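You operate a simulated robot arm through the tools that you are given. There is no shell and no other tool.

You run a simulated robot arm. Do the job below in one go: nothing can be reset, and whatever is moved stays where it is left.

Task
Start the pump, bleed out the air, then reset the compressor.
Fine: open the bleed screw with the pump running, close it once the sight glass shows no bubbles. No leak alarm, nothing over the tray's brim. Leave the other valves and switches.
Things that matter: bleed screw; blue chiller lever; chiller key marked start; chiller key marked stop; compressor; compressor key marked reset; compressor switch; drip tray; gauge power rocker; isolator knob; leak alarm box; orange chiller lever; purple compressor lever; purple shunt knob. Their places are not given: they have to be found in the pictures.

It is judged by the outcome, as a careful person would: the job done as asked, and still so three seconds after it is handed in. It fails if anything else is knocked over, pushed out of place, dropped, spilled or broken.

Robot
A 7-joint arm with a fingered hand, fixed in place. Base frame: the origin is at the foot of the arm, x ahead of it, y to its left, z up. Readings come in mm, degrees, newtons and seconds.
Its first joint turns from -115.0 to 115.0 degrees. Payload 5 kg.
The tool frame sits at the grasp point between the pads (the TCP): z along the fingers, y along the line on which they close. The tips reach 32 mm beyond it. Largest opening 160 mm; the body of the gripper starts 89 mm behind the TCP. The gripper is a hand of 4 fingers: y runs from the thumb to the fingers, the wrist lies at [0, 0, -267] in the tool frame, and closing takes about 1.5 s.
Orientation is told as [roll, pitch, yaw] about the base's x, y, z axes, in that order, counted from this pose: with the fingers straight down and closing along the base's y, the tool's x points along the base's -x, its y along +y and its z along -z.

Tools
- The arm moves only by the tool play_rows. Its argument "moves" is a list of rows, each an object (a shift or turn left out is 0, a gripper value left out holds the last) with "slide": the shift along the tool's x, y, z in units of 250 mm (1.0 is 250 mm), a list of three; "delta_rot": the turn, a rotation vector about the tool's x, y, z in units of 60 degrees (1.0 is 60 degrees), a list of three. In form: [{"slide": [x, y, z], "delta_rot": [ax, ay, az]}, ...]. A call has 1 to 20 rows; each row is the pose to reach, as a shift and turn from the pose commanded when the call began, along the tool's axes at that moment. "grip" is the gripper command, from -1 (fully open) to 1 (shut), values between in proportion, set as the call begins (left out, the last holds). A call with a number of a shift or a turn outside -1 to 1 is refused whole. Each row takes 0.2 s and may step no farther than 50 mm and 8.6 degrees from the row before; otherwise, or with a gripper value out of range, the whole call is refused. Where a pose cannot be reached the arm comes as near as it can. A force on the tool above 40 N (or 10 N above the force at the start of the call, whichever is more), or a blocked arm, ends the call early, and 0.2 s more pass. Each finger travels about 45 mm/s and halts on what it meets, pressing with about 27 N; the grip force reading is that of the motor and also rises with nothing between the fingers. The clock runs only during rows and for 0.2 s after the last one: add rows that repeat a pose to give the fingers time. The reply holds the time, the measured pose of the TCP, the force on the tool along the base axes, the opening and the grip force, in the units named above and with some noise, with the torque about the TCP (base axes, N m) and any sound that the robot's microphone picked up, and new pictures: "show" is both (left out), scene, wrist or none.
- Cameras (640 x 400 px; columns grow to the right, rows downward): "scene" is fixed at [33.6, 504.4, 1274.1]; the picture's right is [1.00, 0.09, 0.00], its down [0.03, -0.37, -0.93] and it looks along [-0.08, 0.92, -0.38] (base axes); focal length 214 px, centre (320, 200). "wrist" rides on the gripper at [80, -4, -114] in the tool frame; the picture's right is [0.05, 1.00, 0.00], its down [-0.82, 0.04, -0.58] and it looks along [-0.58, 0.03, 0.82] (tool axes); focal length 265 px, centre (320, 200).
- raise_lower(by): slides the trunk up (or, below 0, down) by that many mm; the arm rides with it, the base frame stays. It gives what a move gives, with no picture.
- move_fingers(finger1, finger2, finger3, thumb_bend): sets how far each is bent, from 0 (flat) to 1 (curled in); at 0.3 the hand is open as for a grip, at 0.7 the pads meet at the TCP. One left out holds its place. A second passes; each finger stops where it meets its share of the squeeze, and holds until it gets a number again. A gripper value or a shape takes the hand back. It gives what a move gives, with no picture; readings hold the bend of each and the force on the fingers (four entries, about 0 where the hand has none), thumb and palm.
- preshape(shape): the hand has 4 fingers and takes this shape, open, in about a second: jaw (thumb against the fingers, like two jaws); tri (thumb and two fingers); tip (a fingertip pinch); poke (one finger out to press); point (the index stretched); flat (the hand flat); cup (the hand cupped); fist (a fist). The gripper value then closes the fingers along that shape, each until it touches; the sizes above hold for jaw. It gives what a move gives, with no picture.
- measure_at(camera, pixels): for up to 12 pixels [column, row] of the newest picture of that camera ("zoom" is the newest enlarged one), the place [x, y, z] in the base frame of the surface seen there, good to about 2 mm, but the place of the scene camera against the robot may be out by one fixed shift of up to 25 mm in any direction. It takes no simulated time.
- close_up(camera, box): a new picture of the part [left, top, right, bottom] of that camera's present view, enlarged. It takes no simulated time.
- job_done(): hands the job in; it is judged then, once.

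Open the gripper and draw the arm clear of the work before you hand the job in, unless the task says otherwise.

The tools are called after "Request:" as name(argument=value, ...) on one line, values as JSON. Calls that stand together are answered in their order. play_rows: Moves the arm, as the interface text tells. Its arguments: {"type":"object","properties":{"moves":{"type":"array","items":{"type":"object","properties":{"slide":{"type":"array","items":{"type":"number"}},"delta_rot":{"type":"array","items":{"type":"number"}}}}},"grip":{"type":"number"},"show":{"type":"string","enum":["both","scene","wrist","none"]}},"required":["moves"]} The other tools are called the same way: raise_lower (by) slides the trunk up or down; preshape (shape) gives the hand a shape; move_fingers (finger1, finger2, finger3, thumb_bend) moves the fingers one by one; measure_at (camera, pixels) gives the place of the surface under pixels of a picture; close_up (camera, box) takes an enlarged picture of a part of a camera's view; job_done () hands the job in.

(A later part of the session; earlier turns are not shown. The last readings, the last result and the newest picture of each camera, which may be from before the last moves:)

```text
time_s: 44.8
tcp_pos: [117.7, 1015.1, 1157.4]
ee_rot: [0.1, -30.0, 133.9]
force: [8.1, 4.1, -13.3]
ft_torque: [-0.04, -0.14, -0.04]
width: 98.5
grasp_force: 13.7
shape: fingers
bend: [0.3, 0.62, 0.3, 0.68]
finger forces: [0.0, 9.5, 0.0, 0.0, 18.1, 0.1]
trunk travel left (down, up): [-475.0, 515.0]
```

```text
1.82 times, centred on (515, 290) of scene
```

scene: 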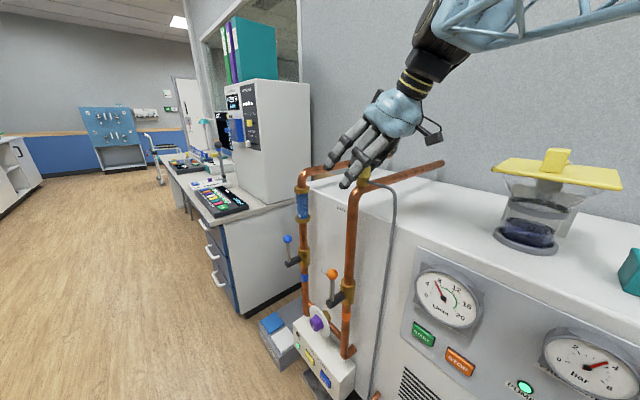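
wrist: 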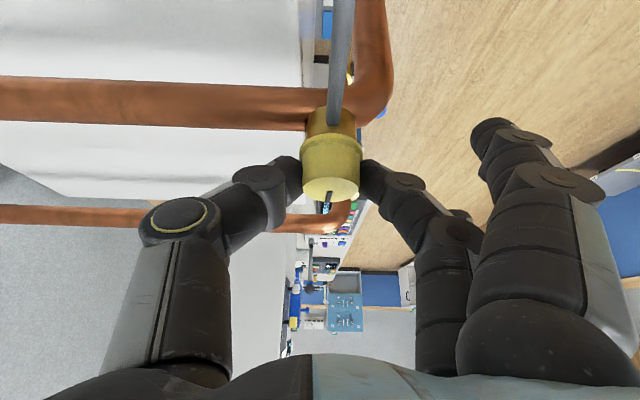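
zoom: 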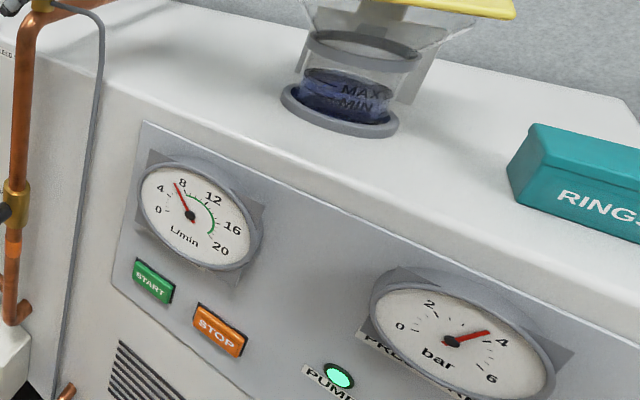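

Two bubbles left, flow climbing toward 8. Holding ~1.8 s more.

Request:
play_rows(moves=[{"slide": [0, 0, 0]}, {"slide": [0, 0, 0]}, {"slide": [0, 0, 0]}, {"slide": [0, 0, 0]}, {"slide": [0, 0, 0]}, {"slide": [0, 0, 0]}, {"slide": [0, 0, 0]}, {"slide": [0, 0, 0]}, {"slide": [0, 0, 0]}], show="scene")

Request:
close_up(camera="scene", box=[280, 340, 360, 400])

Request:
close_up(camera="scene", box=[285, 160, 325, 230])

```text
time_s: 46.8
tcp_pos: [118.6, 1014.5, 1157.2]
ee_rot: [0.1, -30.0, 134.0]
force: [8.2, 4.1, -12.8]
ft_torque: [-0.12, -0.16, -0.02]
width: 98.6
grasp_force: 13.2
shape: fingers
bend: [0.3, 0.62, 0.3, 0.68]
finger forces: [0.0, 9.5, 0.0, 0.1, 18.1, 0.0]
trunk travel left (down, up): [-475.0, 515.0]
```

scene: 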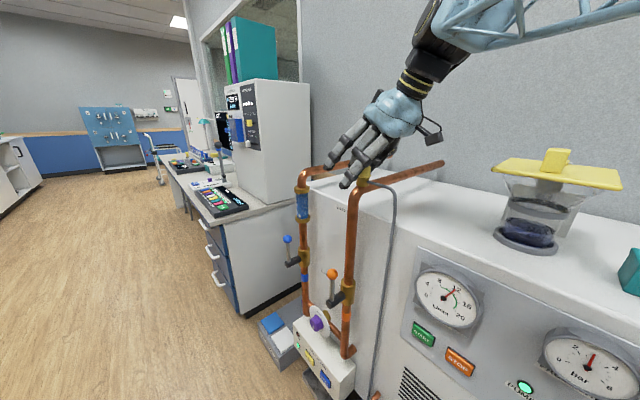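

```text
6.67 times, centred on (320, 370) of scene
```

zoom: 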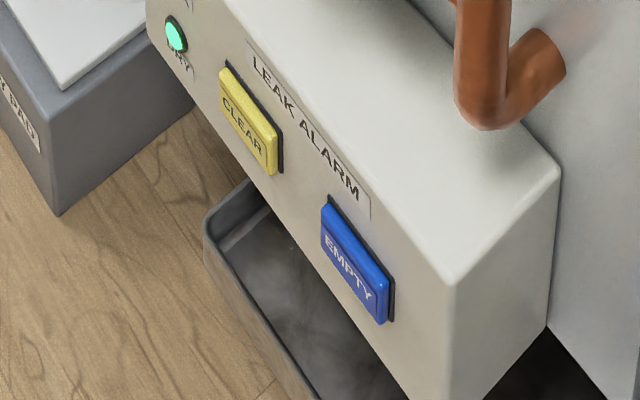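

```text
5.71 times, centred on (305, 195) of scene
```

zoom: 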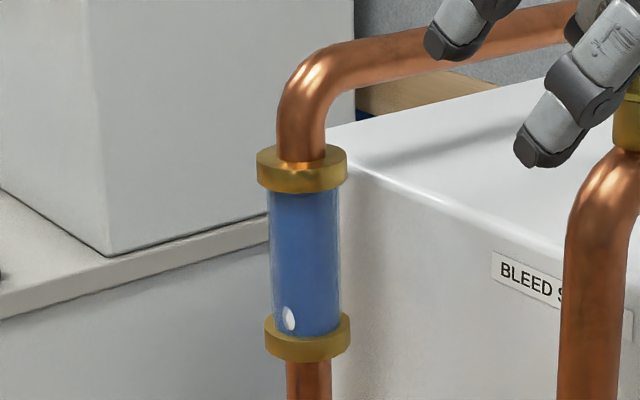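

One bubble left, flow now ~11 L/min in the green. Holding ~1 s.

Request:
play_rows(moves=[{"slide": [0, 0, 0]}, {"slide": [0, 0, 0]}, {"slide": [0, 0, 0]}, {"slide": [0, 0, 0]}], show="scene")

Request:
close_up(camera="scene", box=[280, 340, 360, 400])

Request:
close_up(camera="scene", box=[285, 160, 325, 230])

```text
time_s: 47.8
tcp_pos: [118.2, 1014.5, 1156.1]
ee_rot: [0.1, -30.0, 134.1]
force: [8.2, 3.7, -12.9]
ft_torque: [-0.06, -0.18, -0.06]
width: 98.7
grasp_force: 14.1
shape: fingers
bend: [0.3, 0.62, 0.3, 0.68]
finger forces: [0.1, 9.5, 0.0, 0.0, 18.1, 0.0]
trunk travel left (down, up): [-475.0, 515.0]
```

scene: 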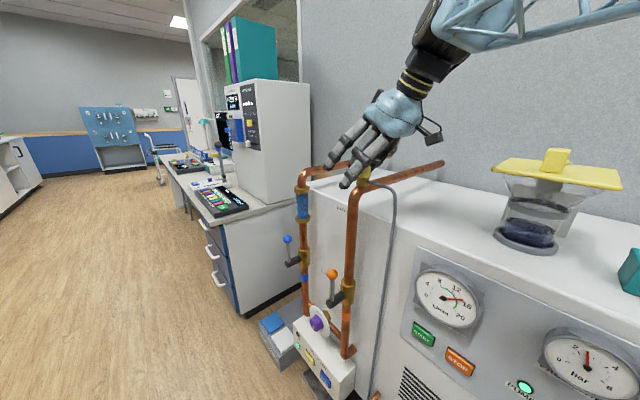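

```text
6.67 times, centred on (320, 370) of scene
```

zoom: 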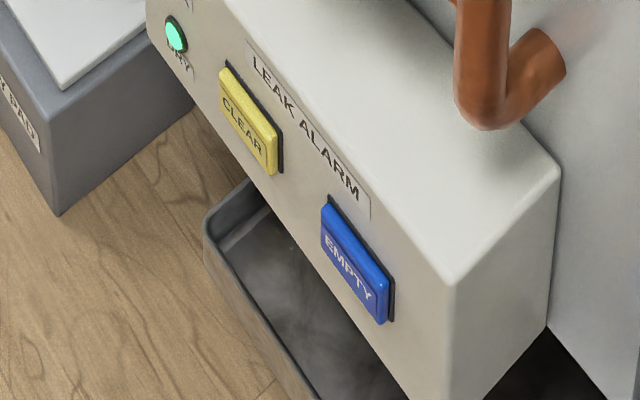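

```text
5.71 times, centred on (305, 195) of scene
```

zoom: 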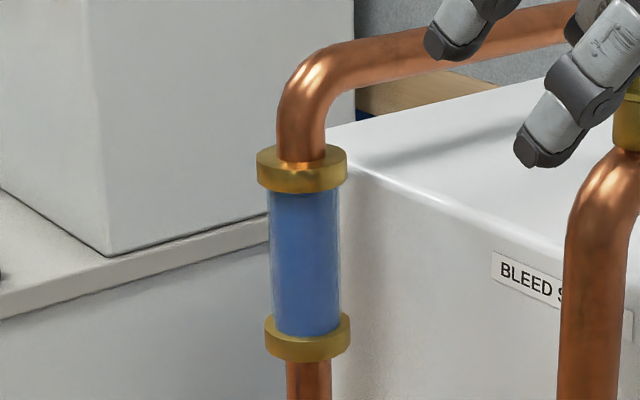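

No bubbles remain. Closing now: turning clockwise 60° about the cap axis.

Request:
play_rows(moves=[{"slide": [0.002, 0.0038, -0.0012], "delta_rot": [0.0625, 0, 0.1083]}, {"slide": [0.0036, 0.0079, -0.0021], "delta_rot": [0.125, 0, 0.2165]}, {"slide": [0.0048, 0.0122, -0.0028], "delta_rot": [0.1875, 0, 0.3248]}, {"slide": [0.0054, 0.0167, -0.0031], "delta_rot": [0.25, 0, 0.433]}, {"slide": [0.0055, 0.0212, -0.0032], "delta_rot": [0.3125, 0, 0.5413]}, {"slide": [0.0052, 0.0256, -0.003], "delta_rot": [0.375, 0, 0.6495]}, {"slide": [0.0043, 0.03, -0.0025], "delta_rot": [0.4375, 0, 0.7578]}, {"slide": [0.0029, 0.0342, -0.0017], "delta_rot": [0.5, 0, 0.866]}])

Request:
close_up(camera="wrist", box=[180, 80, 460, 260])

```text
time_s: 49.4
tcp_pos: [111.5, 971.6, 1180.2]
ee_rot: [0.0, -31.6, 85.8]
force: [-0.4, -0.7, -2.3]
ft_torque: [0.13, -0.06, 0.0]
width: 78.2
grasp_force: 0.0
shape: fingers
bend: [0.3, 0.67, 0.3, 0.78]
finger forces: [0.0, 0.0, 0.1, 0.0, 0.0, 0.0]
trunk travel left (down, up): [-475.0, 515.0]
stopped in row 7: the arm was blocked; the commanded pose is now the measured one
```

scene: 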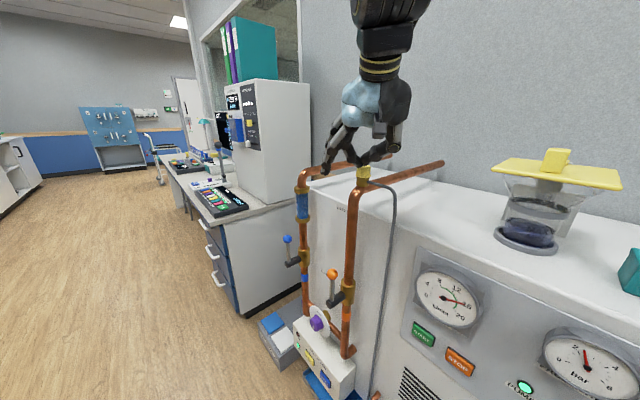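
wrist: 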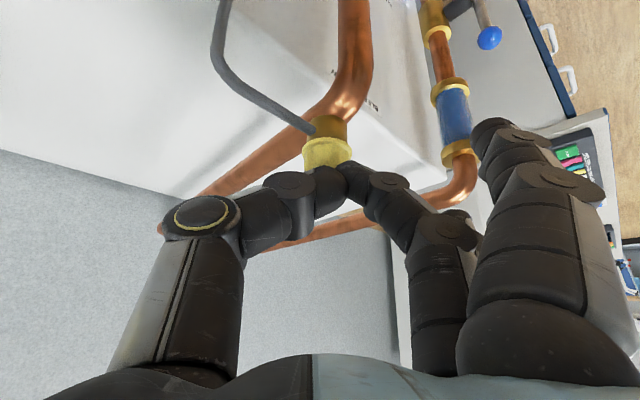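

```text
2.22 times, centred on (320, 170) of wrist
```

zoom: 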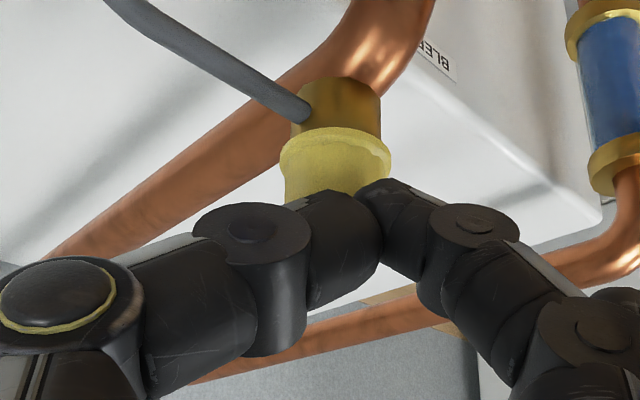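

The hand slipped off the cap as the arm got blocked, and the tray shows blue water. I'll check the tray level and the slot before regripping (no time passes).

Request:
close_up(camera="scene", box=[280, 340, 360, 400])

Request:
close_up(camera="scene", box=[320, 140, 400, 200])

Request:
measure_at(camera="wrist", pixels=[[327, 160], [305, 145], [350, 148], [327, 145], [325, 190], [352, 165]])

```text
6.67 times, centred on (320, 370) of scene
```

zoom: 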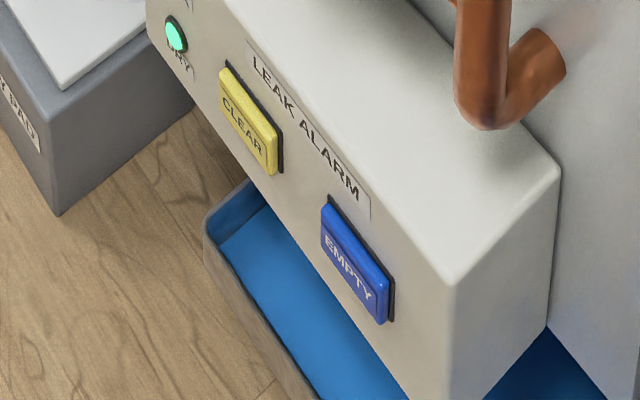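

```text
6.67 times, centred on (360, 170) of scene
```

zoom: 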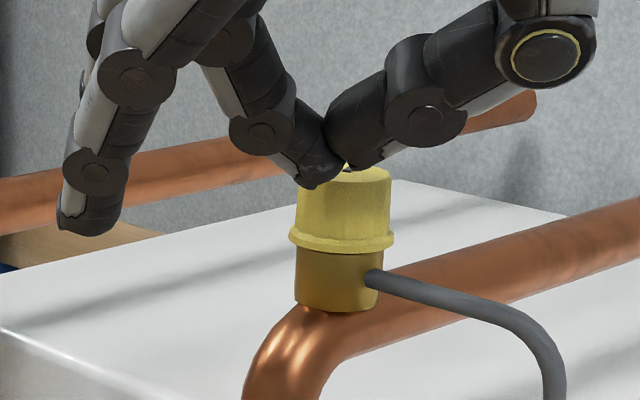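

```text
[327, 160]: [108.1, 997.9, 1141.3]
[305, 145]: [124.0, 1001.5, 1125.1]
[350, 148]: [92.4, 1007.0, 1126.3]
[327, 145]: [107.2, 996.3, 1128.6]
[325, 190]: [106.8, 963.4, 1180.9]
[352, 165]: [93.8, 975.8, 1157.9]
```

Tray has some water; I'll measure water level against brim height (free of time) to know how long I have.

Request:
close_up(camera="scene", box=[296, 364, 340, 400])

Request:
measure_at(camera="scene", pixels=[[314, 383], [310, 378], [318, 392], [303, 373], [304, 380], [308, 388], [302, 377], [310, 372], [313, 397], [352, 396]])

```text
11.11 times, centred on (318, 382) of scene
```

zoom: 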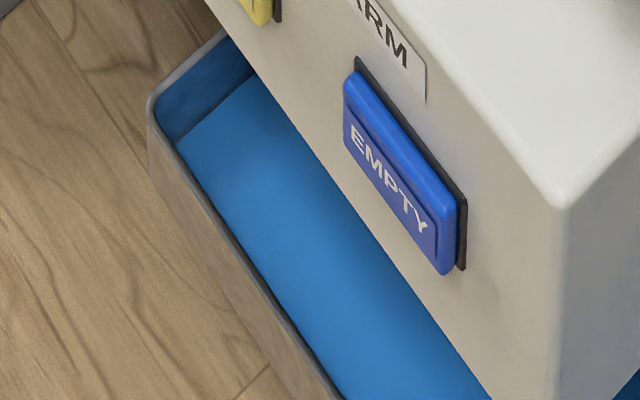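

```text
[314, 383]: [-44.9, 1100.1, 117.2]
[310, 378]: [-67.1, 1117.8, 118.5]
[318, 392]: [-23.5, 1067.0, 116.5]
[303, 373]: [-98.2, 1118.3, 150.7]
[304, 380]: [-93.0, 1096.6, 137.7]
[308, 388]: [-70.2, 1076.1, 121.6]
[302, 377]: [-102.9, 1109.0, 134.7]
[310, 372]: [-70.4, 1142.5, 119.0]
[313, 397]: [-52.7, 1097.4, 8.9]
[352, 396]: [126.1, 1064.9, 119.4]
```

Water is at z≈117 with the brim at ≈150, so I must be quick. I'll open partially while advancing back over the cap (aimed at tool offset x -15, y +5, z +39 mm).

Request:
play_rows(grip=0.2, moves=[{"slide": [-0.059, 0.02, -0.02]}, {"slide": [-0.059, 0.02, 0.0]}, {"slide": [-0.059, 0.02, 0.065]}, {"slide": [-0.059, 0.02, 0.155]}])

Request:
close_up(camera="wrist", box=[180, 80, 460, 260])

Request:
measure_at(camera="scene", pixels=[[314, 383], [310, 378], [318, 392], [303, 373]])

```text
time_s: 50.4
tcp_pos: [109.6, 992.1, 1167.7]
ee_rot: [0.1, -32.3, 85.8]
force: [0.4, -1.0, 1.1]
ft_torque: [-0.01, -0.01, 0.06]
width: 63.3
grasp_force: 0.1
shape: tri
bend: [0.73, 0.73, 0.01, 0.7]
finger forces: [0.0, 0.1, 0.0, 0.0, 0.0, 0.0]
trunk travel left (down, up): [-475.0, 515.0]
```

scene: 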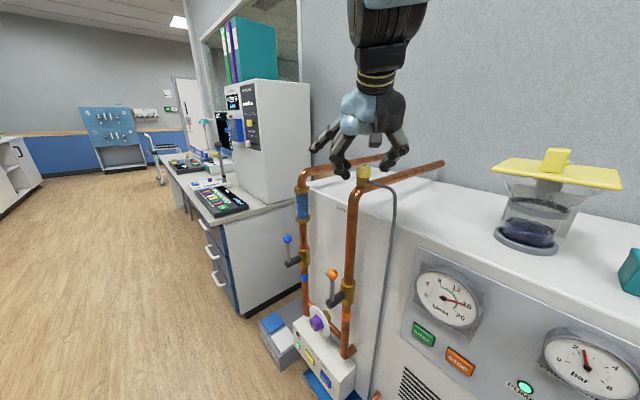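
wrist: 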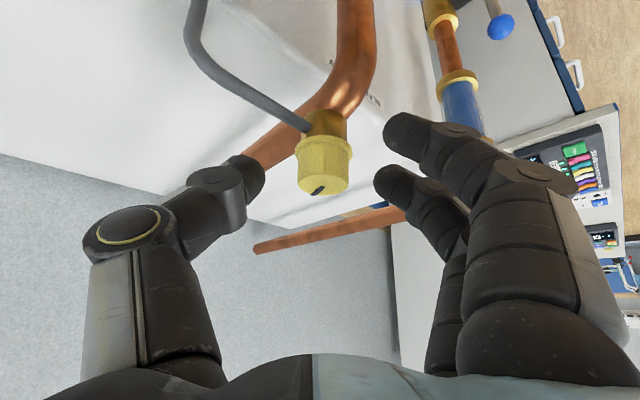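

```text
2.22 times, centred on (320, 170) of wrist
```

zoom: 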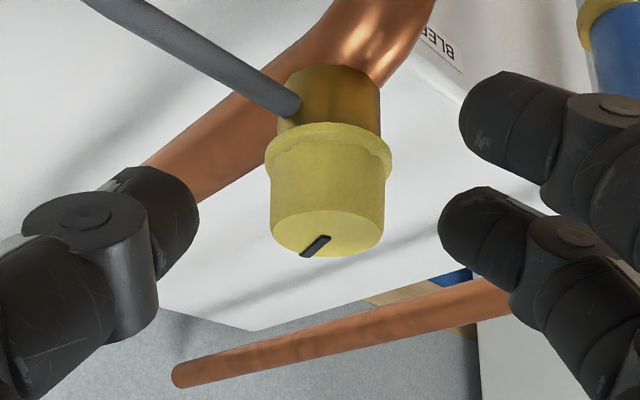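

```text
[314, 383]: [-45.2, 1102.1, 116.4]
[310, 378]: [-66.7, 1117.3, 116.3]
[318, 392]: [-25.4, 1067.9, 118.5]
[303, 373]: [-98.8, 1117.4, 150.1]
```

Good: water level hasn't risen in the last second and the slot is now only ~10–12° from its closed mark. The arm is lagging ~20 mm short; I'll hold two rows to see where it settles.

Request:
play_rows(moves=[{"slide": [0, 0, 0]}, {"slide": [0, 0, 0]}])

Request:
measure_at(camera="scene", pixels=[[314, 383], [310, 378], [318, 392], [303, 373]])

Request:
close_up(camera="wrist", box=[180, 80, 460, 260])

Request:
close_up(camera="scene", box=[296, 364, 340, 400])

```text
time_s: 51.0
tcp_pos: [109.3, 1006.8, 1156.0]
ee_rot: [0.1, -31.7, 85.9]
force: [0.1, -0.1, 0.3]
ft_torque: [-0.01, -0.02, -0.02]
width: 63.6
grasp_force: 0.2
shape: tri
bend: [0.73, 0.73, 0.01, 0.7]
finger forces: [0.1, 0.0, 0.1, 0.0, 0.0, 0.1]
trunk travel left (down, up): [-475.0, 515.0]
```

scene: 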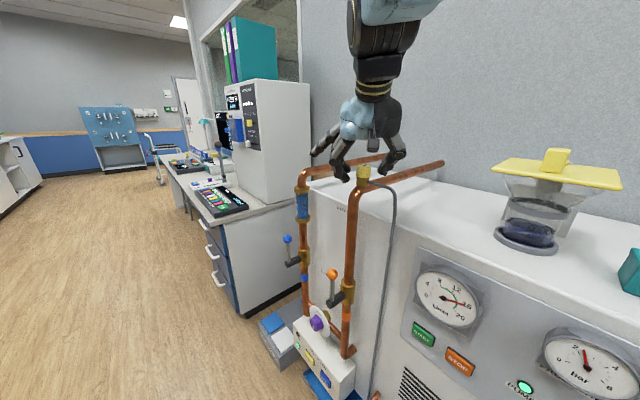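
wrist: 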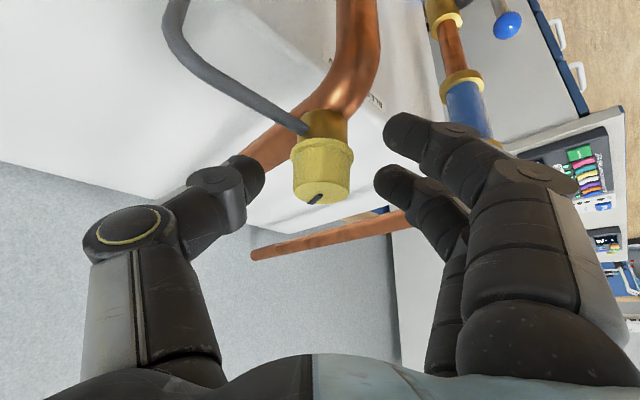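

```text
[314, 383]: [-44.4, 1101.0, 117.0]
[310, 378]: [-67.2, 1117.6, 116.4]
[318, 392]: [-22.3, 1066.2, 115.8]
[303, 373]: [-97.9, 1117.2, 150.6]
```

```text
2.22 times, centred on (320, 170) of wrist
```

zoom: 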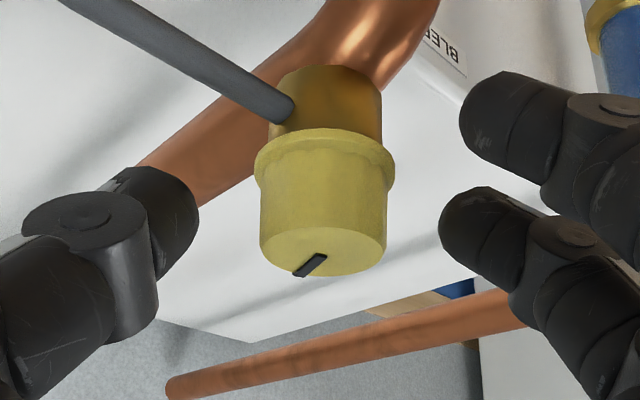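

```text
11.11 times, centred on (318, 382) of scene
```

zoom: 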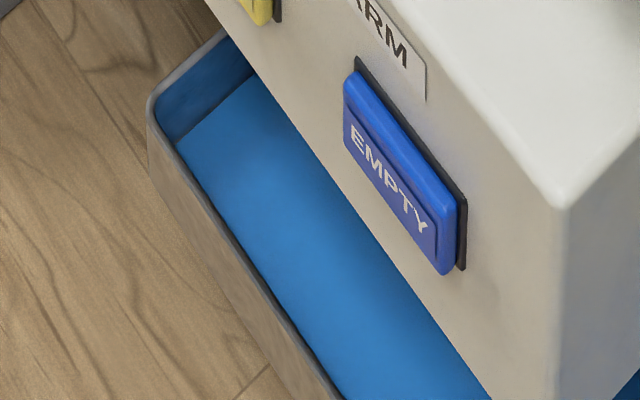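

Water is steady at z≈117 — flow has stopped — but the slot is still ~12–15° short of its original closed mark. I'll regrip with thumb and middle finger to turn it fully shut.

Request:
move_fingers(finger1=0.3, finger2=0.8, finger3=0.3, thumb_bend=0.8)

Request:
play_rows(moves=[{"slide": [0, 0, 0]}])

Request:
close_up(camera="wrist", box=[180, 80, 460, 260])

```text
time_s: 52.0
tcp_pos: [115.8, 1005.2, 1155.9]
ee_rot: [-0.2, -31.8, 85.7]
force: [21.1, -19.4, 9.8]
ft_torque: [-0.22, -0.43, -0.08]
width: 97.1
grasp_force: 21.4
shape: fingers
bend: [0.3, 0.78, 0.3, 0.74]
finger forces: [0.0, 10.4, 0.0, 0.0, 31.6, 0.0]
trunk travel left (down, up): [-475.0, 515.0]
stopped: the force on the tool passed its limit at 40 N (the readings are from after the stop); the commanded pose is now the measured one
```

```text
time_s: 52.4
tcp_pos: [115.6, 1004.3, 1157.3]
ee_rot: [-0.1, -31.9, 85.6]
force: [25.1, -21.2, 10.8]
ft_torque: [-0.19, -0.53, -0.19]
width: 97.3
grasp_force: 22.5
shape: fingers
bend: [0.3, 0.78, 0.3, 0.74]
finger forces: [0.0, 9.0, 0.0, 0.0, 35.5, 0.1]
trunk travel left (down, up): [-475.0, 515.0]
```

scene: 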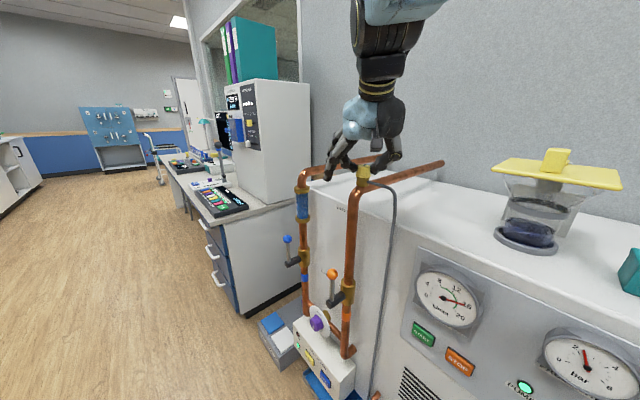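
wrist: 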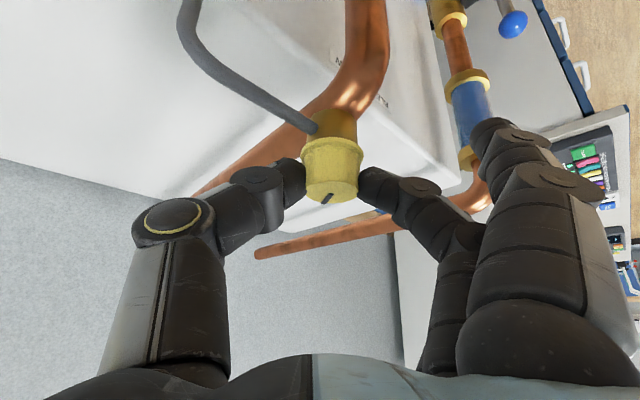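

```text
2.22 times, centred on (320, 170) of wrist
```

zoom: 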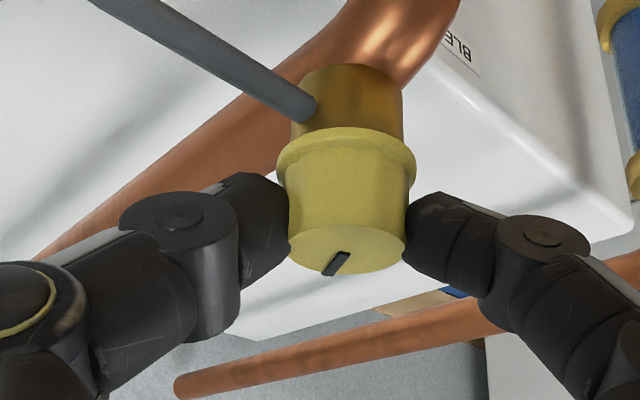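

The cap is pinched again (slot near (335,262) in zoom). Easing the squeeze slightly and turning clockwise 22.5°.

Request:
play_rows(moves=[{"slide": [0.0028, -0.003, -0.0078], "delta_rot": [0.0656, 0, 0.1064]}, {"slide": [0.0051, 0.0023, -0.0092], "delta_rot": [0.1311, 0, 0.2128]}, {"slide": [0.0068, 0.0079, -0.0102], "delta_rot": [0.1967, 0, 0.3191]}])

Request:
close_up(camera="wrist", box=[180, 80, 460, 260])

Request:
close_up(camera="scene", box=[320, 140, 400, 200])

```text
time_s: 53.2
tcp_pos: [109.4, 1003.2, 1157.7]
ee_rot: [0.1, -31.8, 63.2]
force: [20.0, -10.1, 12.7]
ft_torque: [-0.15, -0.53, -0.21]
width: 99.2
grasp_force: 20.6
shape: fingers
bend: [0.3, 0.78, 0.3, 0.73]
finger forces: [0.0, 8.7, 0.1, 0.0, 32.2, 0.0]
trunk travel left (down, up): [-475.0, 515.0]
```

scene: 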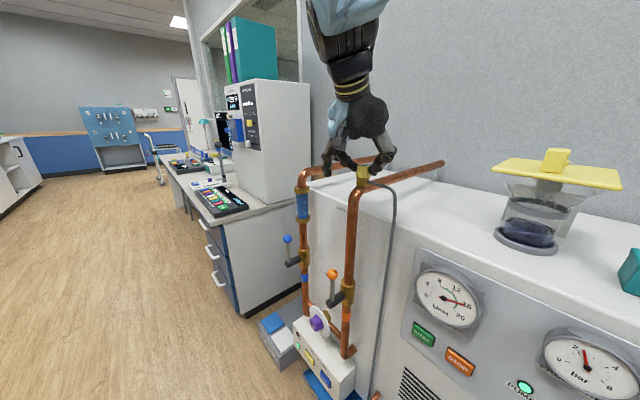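
wrist: 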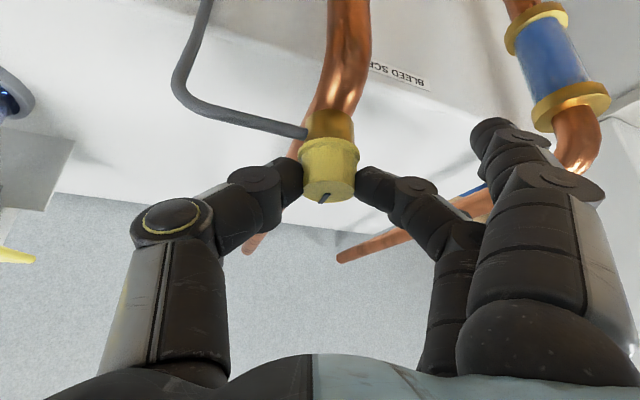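

```text
2.22 times, centred on (320, 170) of wrist
```

zoom: 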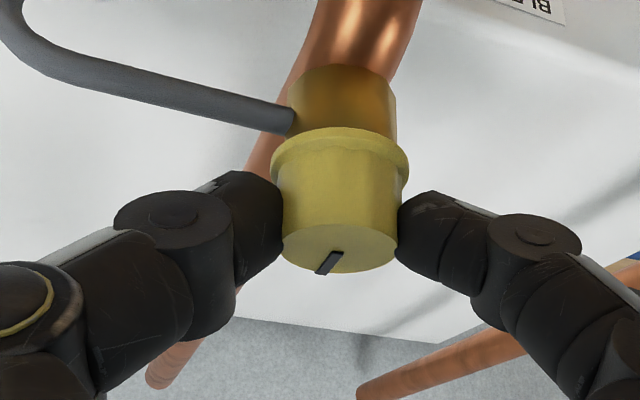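

```text
6.67 times, centred on (360, 170) of scene
```

zoom: 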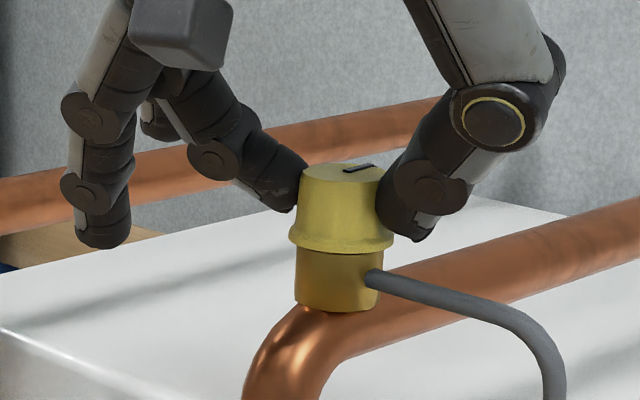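

The slot now looks close to its original direction (az ≈44°). I'll turn a further 15° clockwise to seat it at the stop.

Request:
play_rows(moves=[{"slide": [0.0028, 0.0049, -0.0018], "delta_rot": [0.0656, 0, 0.1064]}, {"slide": [0.0051, 0.0103, -0.0032], "delta_rot": [0.1311, 0, 0.2128]}])

Request:
close_up(camera="wrist", box=[180, 80, 460, 260])

Request:
close_up(camera="scene", box=[270, 140, 390, 230])

Request:
measure_at(camera="scene", pixels=[[314, 383], [310, 378], [318, 392], [303, 373]])

```text
time_s: 53.8
tcp_pos: [106.3, 1003.2, 1157.1]
ee_rot: [0.2, -31.7, 48.2]
force: [17.8, -4.3, 14.9]
ft_torque: [-0.03, -0.52, 0.2]
width: 100.5
grasp_force: 20.1
shape: fingers
bend: [0.3, 0.78, 0.3, 0.71]
finger forces: [0.0, 12.4, 0.0, 0.0, 27.3, 0.0]
trunk travel left (down, up): [-475.0, 515.0]
```

scene: 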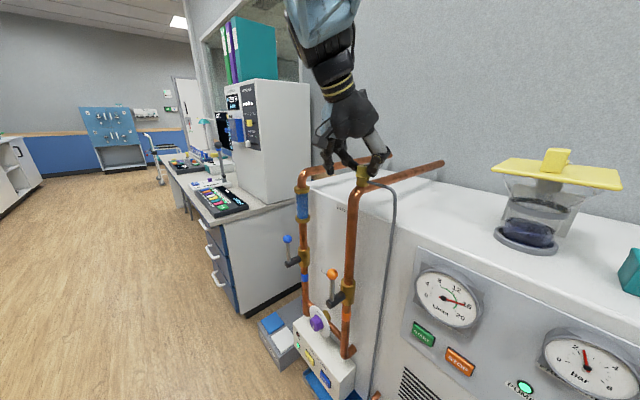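
wrist: 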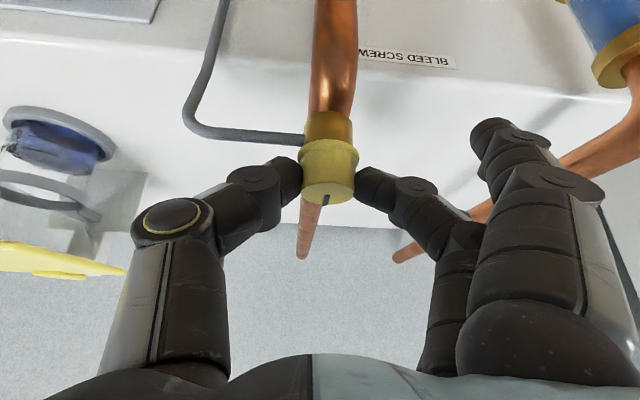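

```text
2.22 times, centred on (320, 170) of wrist
```

zoom: 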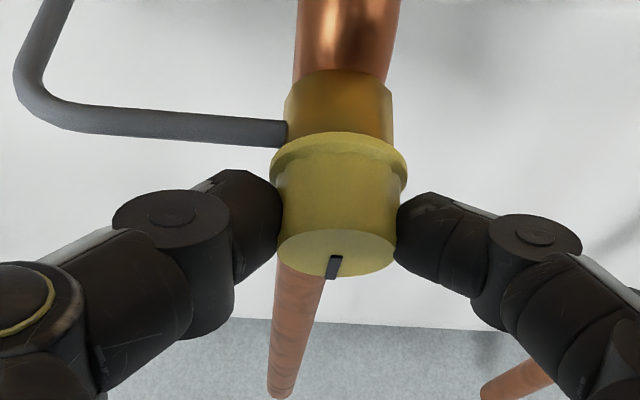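

```text
4.44 times, centred on (330, 185) of scene
```

zoom: 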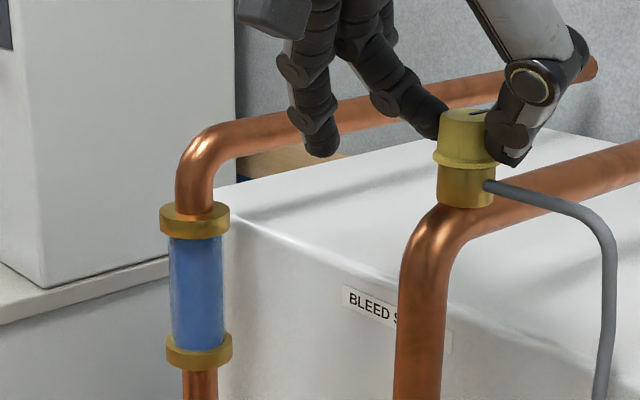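

```text
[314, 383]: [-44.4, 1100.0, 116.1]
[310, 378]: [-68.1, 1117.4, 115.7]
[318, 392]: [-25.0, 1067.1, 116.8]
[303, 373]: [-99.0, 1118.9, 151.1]
```

The slot is back at its original direction and the grip slipped against the stop, so the screw is shut; no bubbles, tray steady. Releasing and backing off along the tool axis.

Request:
move_fingers(finger2=0.45, thumb_bend=0.45)

Request:
play_rows(moves=[{"slide": [0, 0, -0.06]}, {"slide": [0, 0, -0.2]}, {"slide": [0, 0, -0.38]}, {"slide": [0, 0, -0.56]}])

Request:
close_up(camera="scene", box=[260, 300, 400, 400])

Request:
close_up(camera="scene", box=[270, 140, 390, 230])

Request:
close_up(camera="scene", box=[390, 180, 640, 400])

```text
time_s: 54.8
tcp_pos: [103.9, 1006.4, 1153.9]
ee_rot: [0.0, -31.8, 48.4]
force: [-0.3, 0.1, -0.2]
ft_torque: [-0.02, -0.02, -0.02]
width: 140.4
grasp_force: 0.1
shape: fingers
bend: [0.3, 0.45, 0.3, 0.45]
finger forces: [0.0, 0.0, 0.0, 0.0, 0.1, 0.1]
trunk travel left (down, up): [-475.0, 515.0]
```

```text
time_s: 55.8
tcp_pos: [59.9, 948.9, 1272.5]
ee_rot: [-0.1, -31.6, 48.3]
force: [1.2, -0.3, -0.1]
ft_torque: [0.0, -0.03, 0.01]
width: 140.4
grasp_force: 0.0
shape: fingers
bend: [0.3, 0.45, 0.3, 0.45]
finger forces: [0.0, 0.0, 0.1, 0.0, 0.0, 0.1]
trunk travel left (down, up): [-475.0, 515.0]
```

scene: 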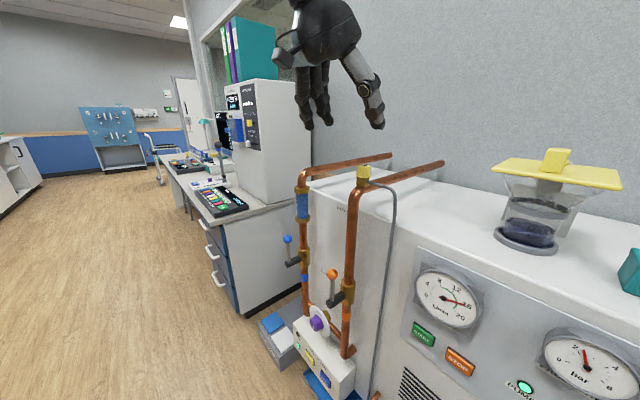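
wrist: 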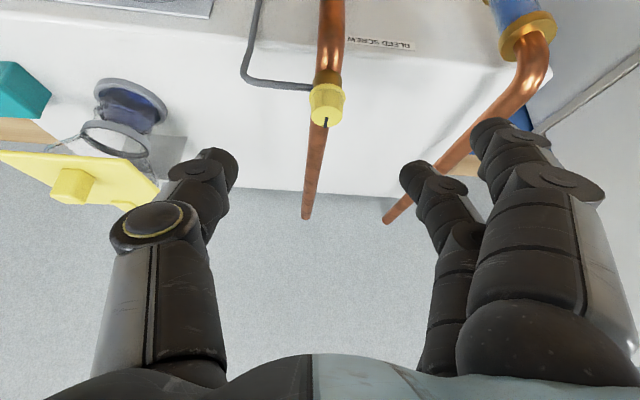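

```text
4.00 times, centred on (330, 350) of scene
```

zoom: 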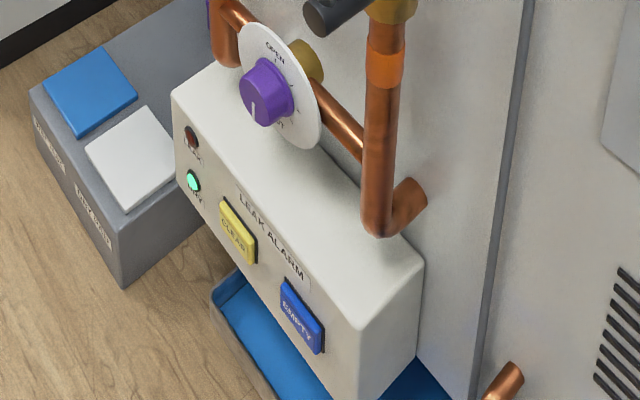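

```text
4.44 times, centred on (330, 185) of scene
```

zoom: 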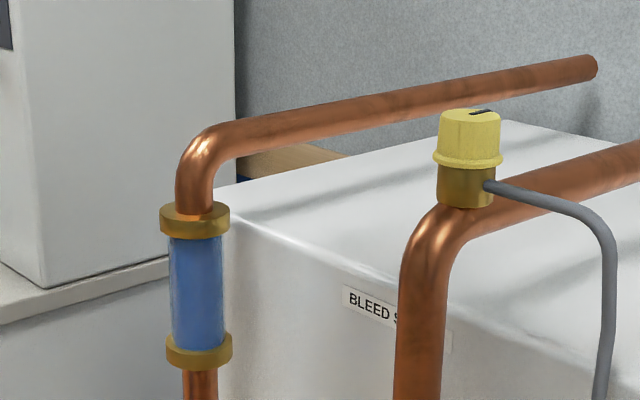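

```text
1.82 times, centred on (515, 290) of scene
```

zoom: 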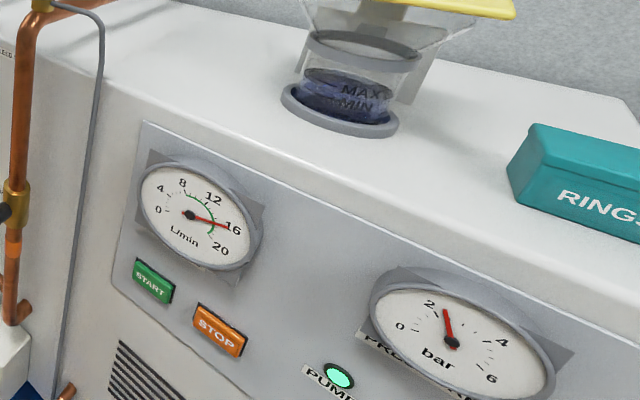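

The slot matches its starting look, sight glass clear, flow ~16 L/min, leak lamp green (DRY). Next the compressor: I'll withdraw to the front and re-form the index poke.

Request:
play_rows(moves=[{"slide": [0.035, -0.16, -0.03]}, {"slide": [0.07, -0.33, -0.05]}, {"slide": [0.105, -0.49, -0.07]}, {"slide": [0.14, -0.66, -0.09]}, {"slide": [0.174, -0.822, -0.102]}], show="none")

Request:
play_rows(moves=[{"slide": [0.035, -0.164, -0.02]}, {"slide": [0.07, -0.329, -0.04]}, {"slide": [0.105, -0.493, -0.06]}, {"slide": [0.14, -0.658, -0.08]}, {"slide": [0.174, -0.822, -0.102]}], show="none")

Request:
move_fingers(finger1=0.3, finger2=1.0, finger3=1.0, thumb_bend=0.8)

Request:
raise_lower(by=-400)

Request:
play_rows(moves=[{"slide": [0, 0, 0]}])

```text
time_s: 57.0
tcp_pos: [175.9, 772.3, 1273.7]
ee_rot: [0.2, -31.8, 48.3]
force: [0.7, -0.5, 0.6]
ft_torque: [0.06, 0.02, 0.0]
width: 140.6
grasp_force: 0.0
shape: fingers
bend: [0.3, 0.45, 0.3, 0.45]
finger forces: [0.0, 0.1, 0.0, 0.0, 0.0, 0.0]
trunk travel left (down, up): [-475.0, 515.0]
```

```text
time_s: 58.2
tcp_pos: [292.3, 599.6, 1271.7]
ee_rot: [0.0, -31.8, 48.4]
force: [0.3, -0.2, -0.3]
ft_torque: [-0.01, 0.0, 0.02]
width: 140.5
grasp_force: 0.1
shape: fingers
bend: [0.3, 0.45, 0.3, 0.45]
finger forces: [0.0, 0.0, 0.0, 0.0, 0.0, 0.0]
trunk travel left (down, up): [-475.0, 515.0]
```

```text
time_s: 59.2
tcp_pos: [293.8, 600.1, 1271.8]
ee_rot: [0.1, -31.7, 48.2]
force: [-0.4, 0.3, -0.5]
ft_torque: [-0.03, 0.01, -0.05]
width: 83.6
grasp_force: 0.1
shape: fingers
bend: [0.3, 0.78, 1.0, 0.76]
finger forces: [0.0, 0.0, 0.0, 0.1, 0.1, 0.0]
trunk travel left (down, up): [-475.0, 515.0]
```

```text
time_s: 63.1
tcp_pos: [292.3, 599.8, 873.0]
ee_rot: [-0.1, -31.8, 48.3]
force: [0.7, 0.7, -0.2]
ft_torque: [0.02, -0.03, -0.01]
width: 83.4
grasp_force: 0.0
shape: fingers
bend: [0.3, 0.79, 1.0, 0.76]
finger forces: [0.1, 0.1, 0.0, 0.0, 0.0, 0.0]
trunk travel left (down, up): [-75.0, 915.0]
```

```text
time_s: 63.5
tcp_pos: [294.0, 600.2, 872.4]
ee_rot: [0.0, -31.7, 48.3]
force: [-0.9, 0.0, 0.1]
ft_torque: [-0.02, 0.01, 0.02]
width: 83.3
grasp_force: 0.0
shape: fingers
bend: [0.3, 0.79, 1.0, 0.76]
finger forces: [0.0, 0.0, 0.0, 0.0, 0.0, 0.0]
trunk travel left (down, up): [-75.0, 915.0]
```

scene: 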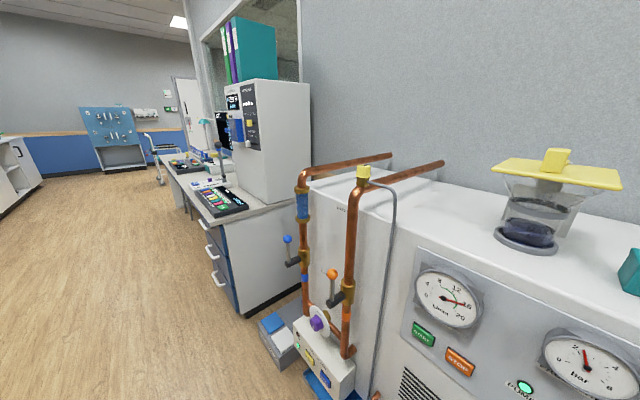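
wrist: 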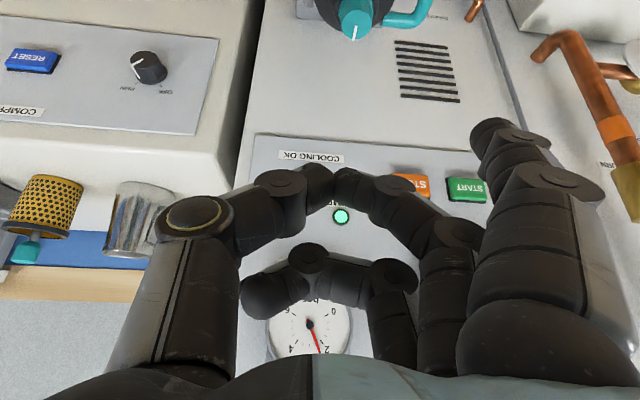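

RESET key shows at wrist (33,60), compressor switch knob at (150,68). I'll measure them and check the COOLING OK lamp area.

Request:
measure_at(camera="wrist", pixels=[[33, 60], [12, 58], [55, 62], [150, 68], [100, 60], [100, 110], [200, 90], [90, 150], [41, 190], [130, 200], [20, 110], [280, 160]])

Request:
close_up(camera="wrist", box=[0, 0, 240, 150])

```text
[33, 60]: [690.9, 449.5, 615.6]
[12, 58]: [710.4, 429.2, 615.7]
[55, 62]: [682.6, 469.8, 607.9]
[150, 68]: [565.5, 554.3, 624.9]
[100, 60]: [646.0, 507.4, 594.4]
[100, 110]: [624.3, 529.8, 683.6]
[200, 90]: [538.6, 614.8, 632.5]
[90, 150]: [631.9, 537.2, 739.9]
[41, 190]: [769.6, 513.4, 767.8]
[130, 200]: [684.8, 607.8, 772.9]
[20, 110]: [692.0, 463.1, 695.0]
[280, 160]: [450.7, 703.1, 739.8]
```

```text
2.67 times, centred on (120, 75) of wrist
```

zoom: 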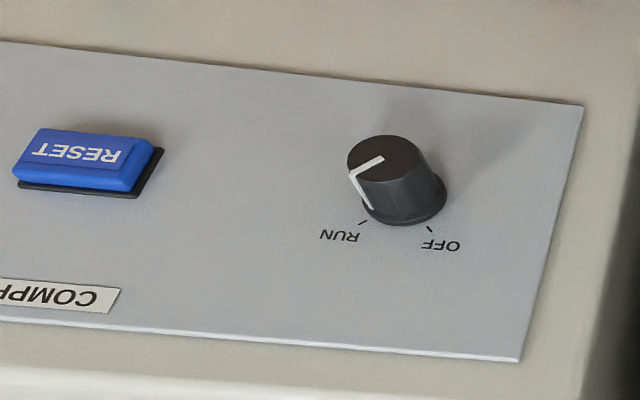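

RESET centre ≈ (692,449,614), compressor panel faces exactly 45°. I'll pitch the tool level at heading 45° here before sliding across.

Request:
play_rows(moves=[{"delta_rot": [0.0072, -0.1388, 0.004]}, {"delta_rot": [0.0144, -0.2775, 0.008]}, {"delta_rot": [0.0216, -0.4163, 0.012]}, {"delta_rot": [0.0289, -0.5551, 0.016]}, {"delta_rot": [0.0361, -0.6939, 0.02]}, {"delta_rot": [0.0433, -0.8326, 0.024]}, {"delta_rot": [0.0505, -0.9714, 0.028]}])

```text
time_s: 65.1
tcp_pos: [293.2, 599.8, 873.0]
ee_rot: [172.3, -89.8, -127.3]
force: [-0.1, -0.8, 0.5]
ft_torque: [-0.05, 0.05, 0.0]
width: 83.0
grasp_force: 0.0
shape: fingers
bend: [0.3, 0.79, 1.0, 0.76]
finger forces: [0.1, 0.1, 0.0, 0.0, 0.0, 0.0]
trunk travel left (down, up): [-75.0, 915.0]
```

scene: 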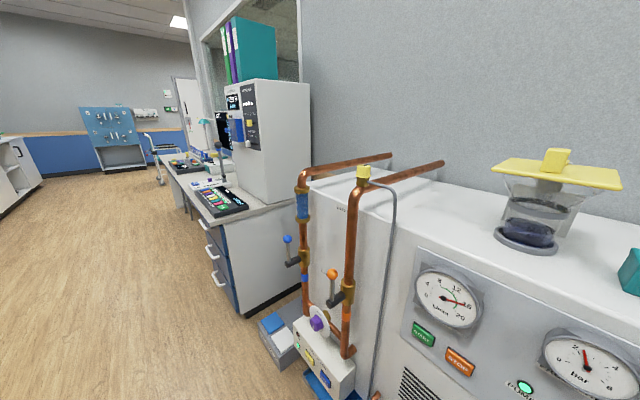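
wrist: 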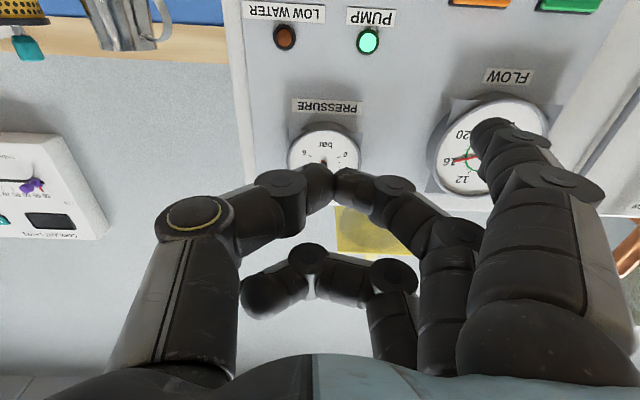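

Level at heading 45°. Sliding right along the front in two legs at this height.

Request:
play_rows(moves=[{"slide": [0, -0.188, 0]}, {"slide": [0, -0.377, 0]}, {"slide": [0, -0.565, 0]}, {"slide": [0, -0.754, 0]}, {"slide": [0, -0.942, 0]}], show="wrist")

Request:
play_rows(moves=[{"slide": [0, -0.188, 0]}, {"slide": [0, -0.377, 0]}, {"slide": [0, -0.565, 0]}, {"slide": [0, -0.754, 0]}, {"slide": [0, -0.942, 0]}], show="wrist")

```text
time_s: 66.5
tcp_pos: [471.8, 426.2, 877.0]
ee_rot: [-174.0, -89.8, -147.5]
force: [0.1, -0.6, -0.3]
ft_torque: [0.02, 0.0, 0.06]
width: 83.3
grasp_force: 0.0
shape: fingers
bend: [0.3, 0.79, 1.0, 0.76]
finger forces: [0.0, 0.1, 0.0, 0.1, 0.1, 0.0]
out of reach, approached as far as the arm can: row 4, 5
trunk travel left (down, up): [-75.0, 915.0]
stopped in row 5: the arm was blocked; the commanded pose is now the measured one
```

wrist: 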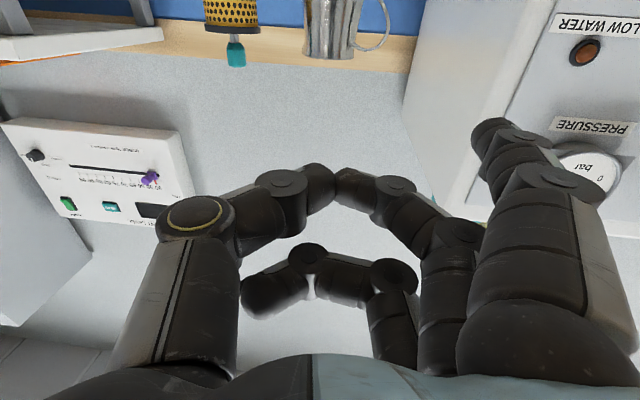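

```text
time_s: 67.9
tcp_pos: [584.0, 223.6, 910.9]
ee_rot: [-65.9, -88.2, 87.3]
force: [0.0, 0.6, -1.1]
ft_torque: [-0.02, -0.01, -0.06]
width: 83.0
grasp_force: 0.1
shape: fingers
bend: [0.3, 0.79, 1.0, 0.76]
finger forces: [0.0, 0.0, 0.1, 0.0, 0.1, 0.0]
out of reach, approached as far as the arm can: row 1, 2, 3, 4, 5
trunk travel left (down, up): [-75.0, 915.0]
stopped in row 5: the arm was blocked; the commanded pose is now the measured one
```

wrist: 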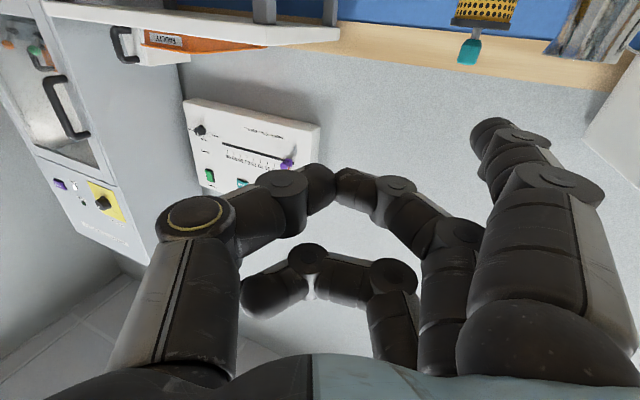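

The arm's too close to its base for that straight slide; it drifted to heading ~21° at (584,224,911), clear of everything. I'll lower the trunk the last 75 mm and move forward/down while turning back to 45°.

Request:
raise_lower(by=-75)

Request:
play_rows(moves=[{"slide": [0.06, 0.052, 0.112], "delta_rot": [-0.0786, -0.0022, -0.001]}, {"slide": [0.12, 0.105, 0.224], "delta_rot": [-0.157, -0.0044, -0.002]}, {"slide": [0.18, 0.157, 0.336], "delta_rot": [-0.236, -0.0066, -0.003]}, {"slide": [0.24, 0.21, 0.448], "delta_rot": [-0.314, -0.0088, -0.004]}, {"slide": [0.3, 0.262, 0.56], "delta_rot": [-0.393, -0.011, -0.005]}])

```text
time_s: 69.0
tcp_pos: [584.6, 222.8, 835.4]
ee_rot: [-64.5, -88.3, 86.0]
force: [0.0, 0.6, 0.9]
ft_torque: [0.0, 0.01, 0.02]
width: 83.2
grasp_force: 0.1
shape: fingers
bend: [0.3, 0.79, 1.0, 0.76]
finger forces: [0.0, 0.1, 0.0, 0.1, 0.0, 0.0]
trunk travel left (down, up): [0.0, 990.0]
```

```text
time_s: 70.2
tcp_pos: [579.9, 375.8, 863.1]
ee_rot: [-23.7, -85.4, 60.5]
force: [-0.3, -0.1, 0.1]
ft_torque: [-0.01, -0.01, 0.0]
width: 83.0
grasp_force: 0.1
shape: fingers
bend: [0.3, 0.79, 1.0, 0.77]
finger forces: [0.1, 0.0, 0.1, 0.1, 0.1, 0.1]
out of reach, approached as far as the arm can: row 1, 2, 3, 4, 5
trunk travel left (down, up): [0.0, 990.0]
```

scene: 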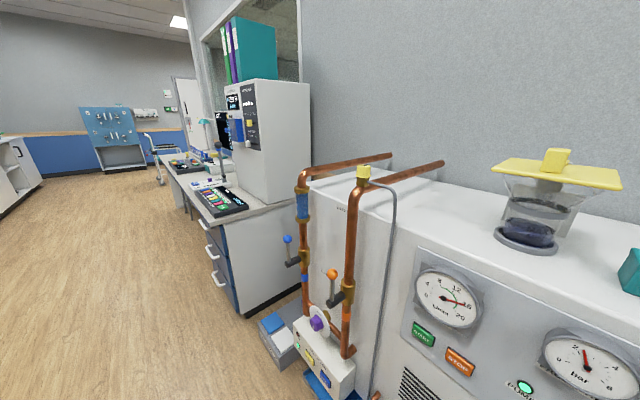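
wrist: 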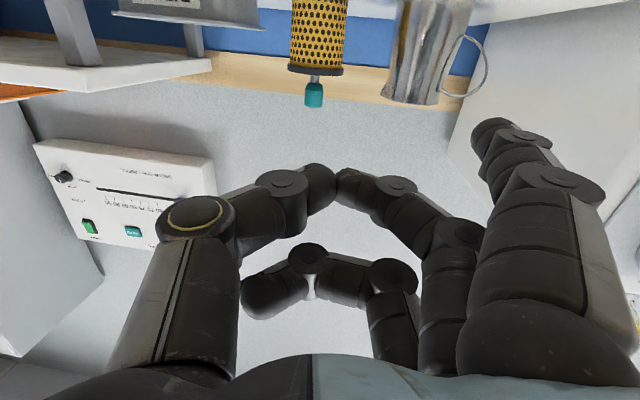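

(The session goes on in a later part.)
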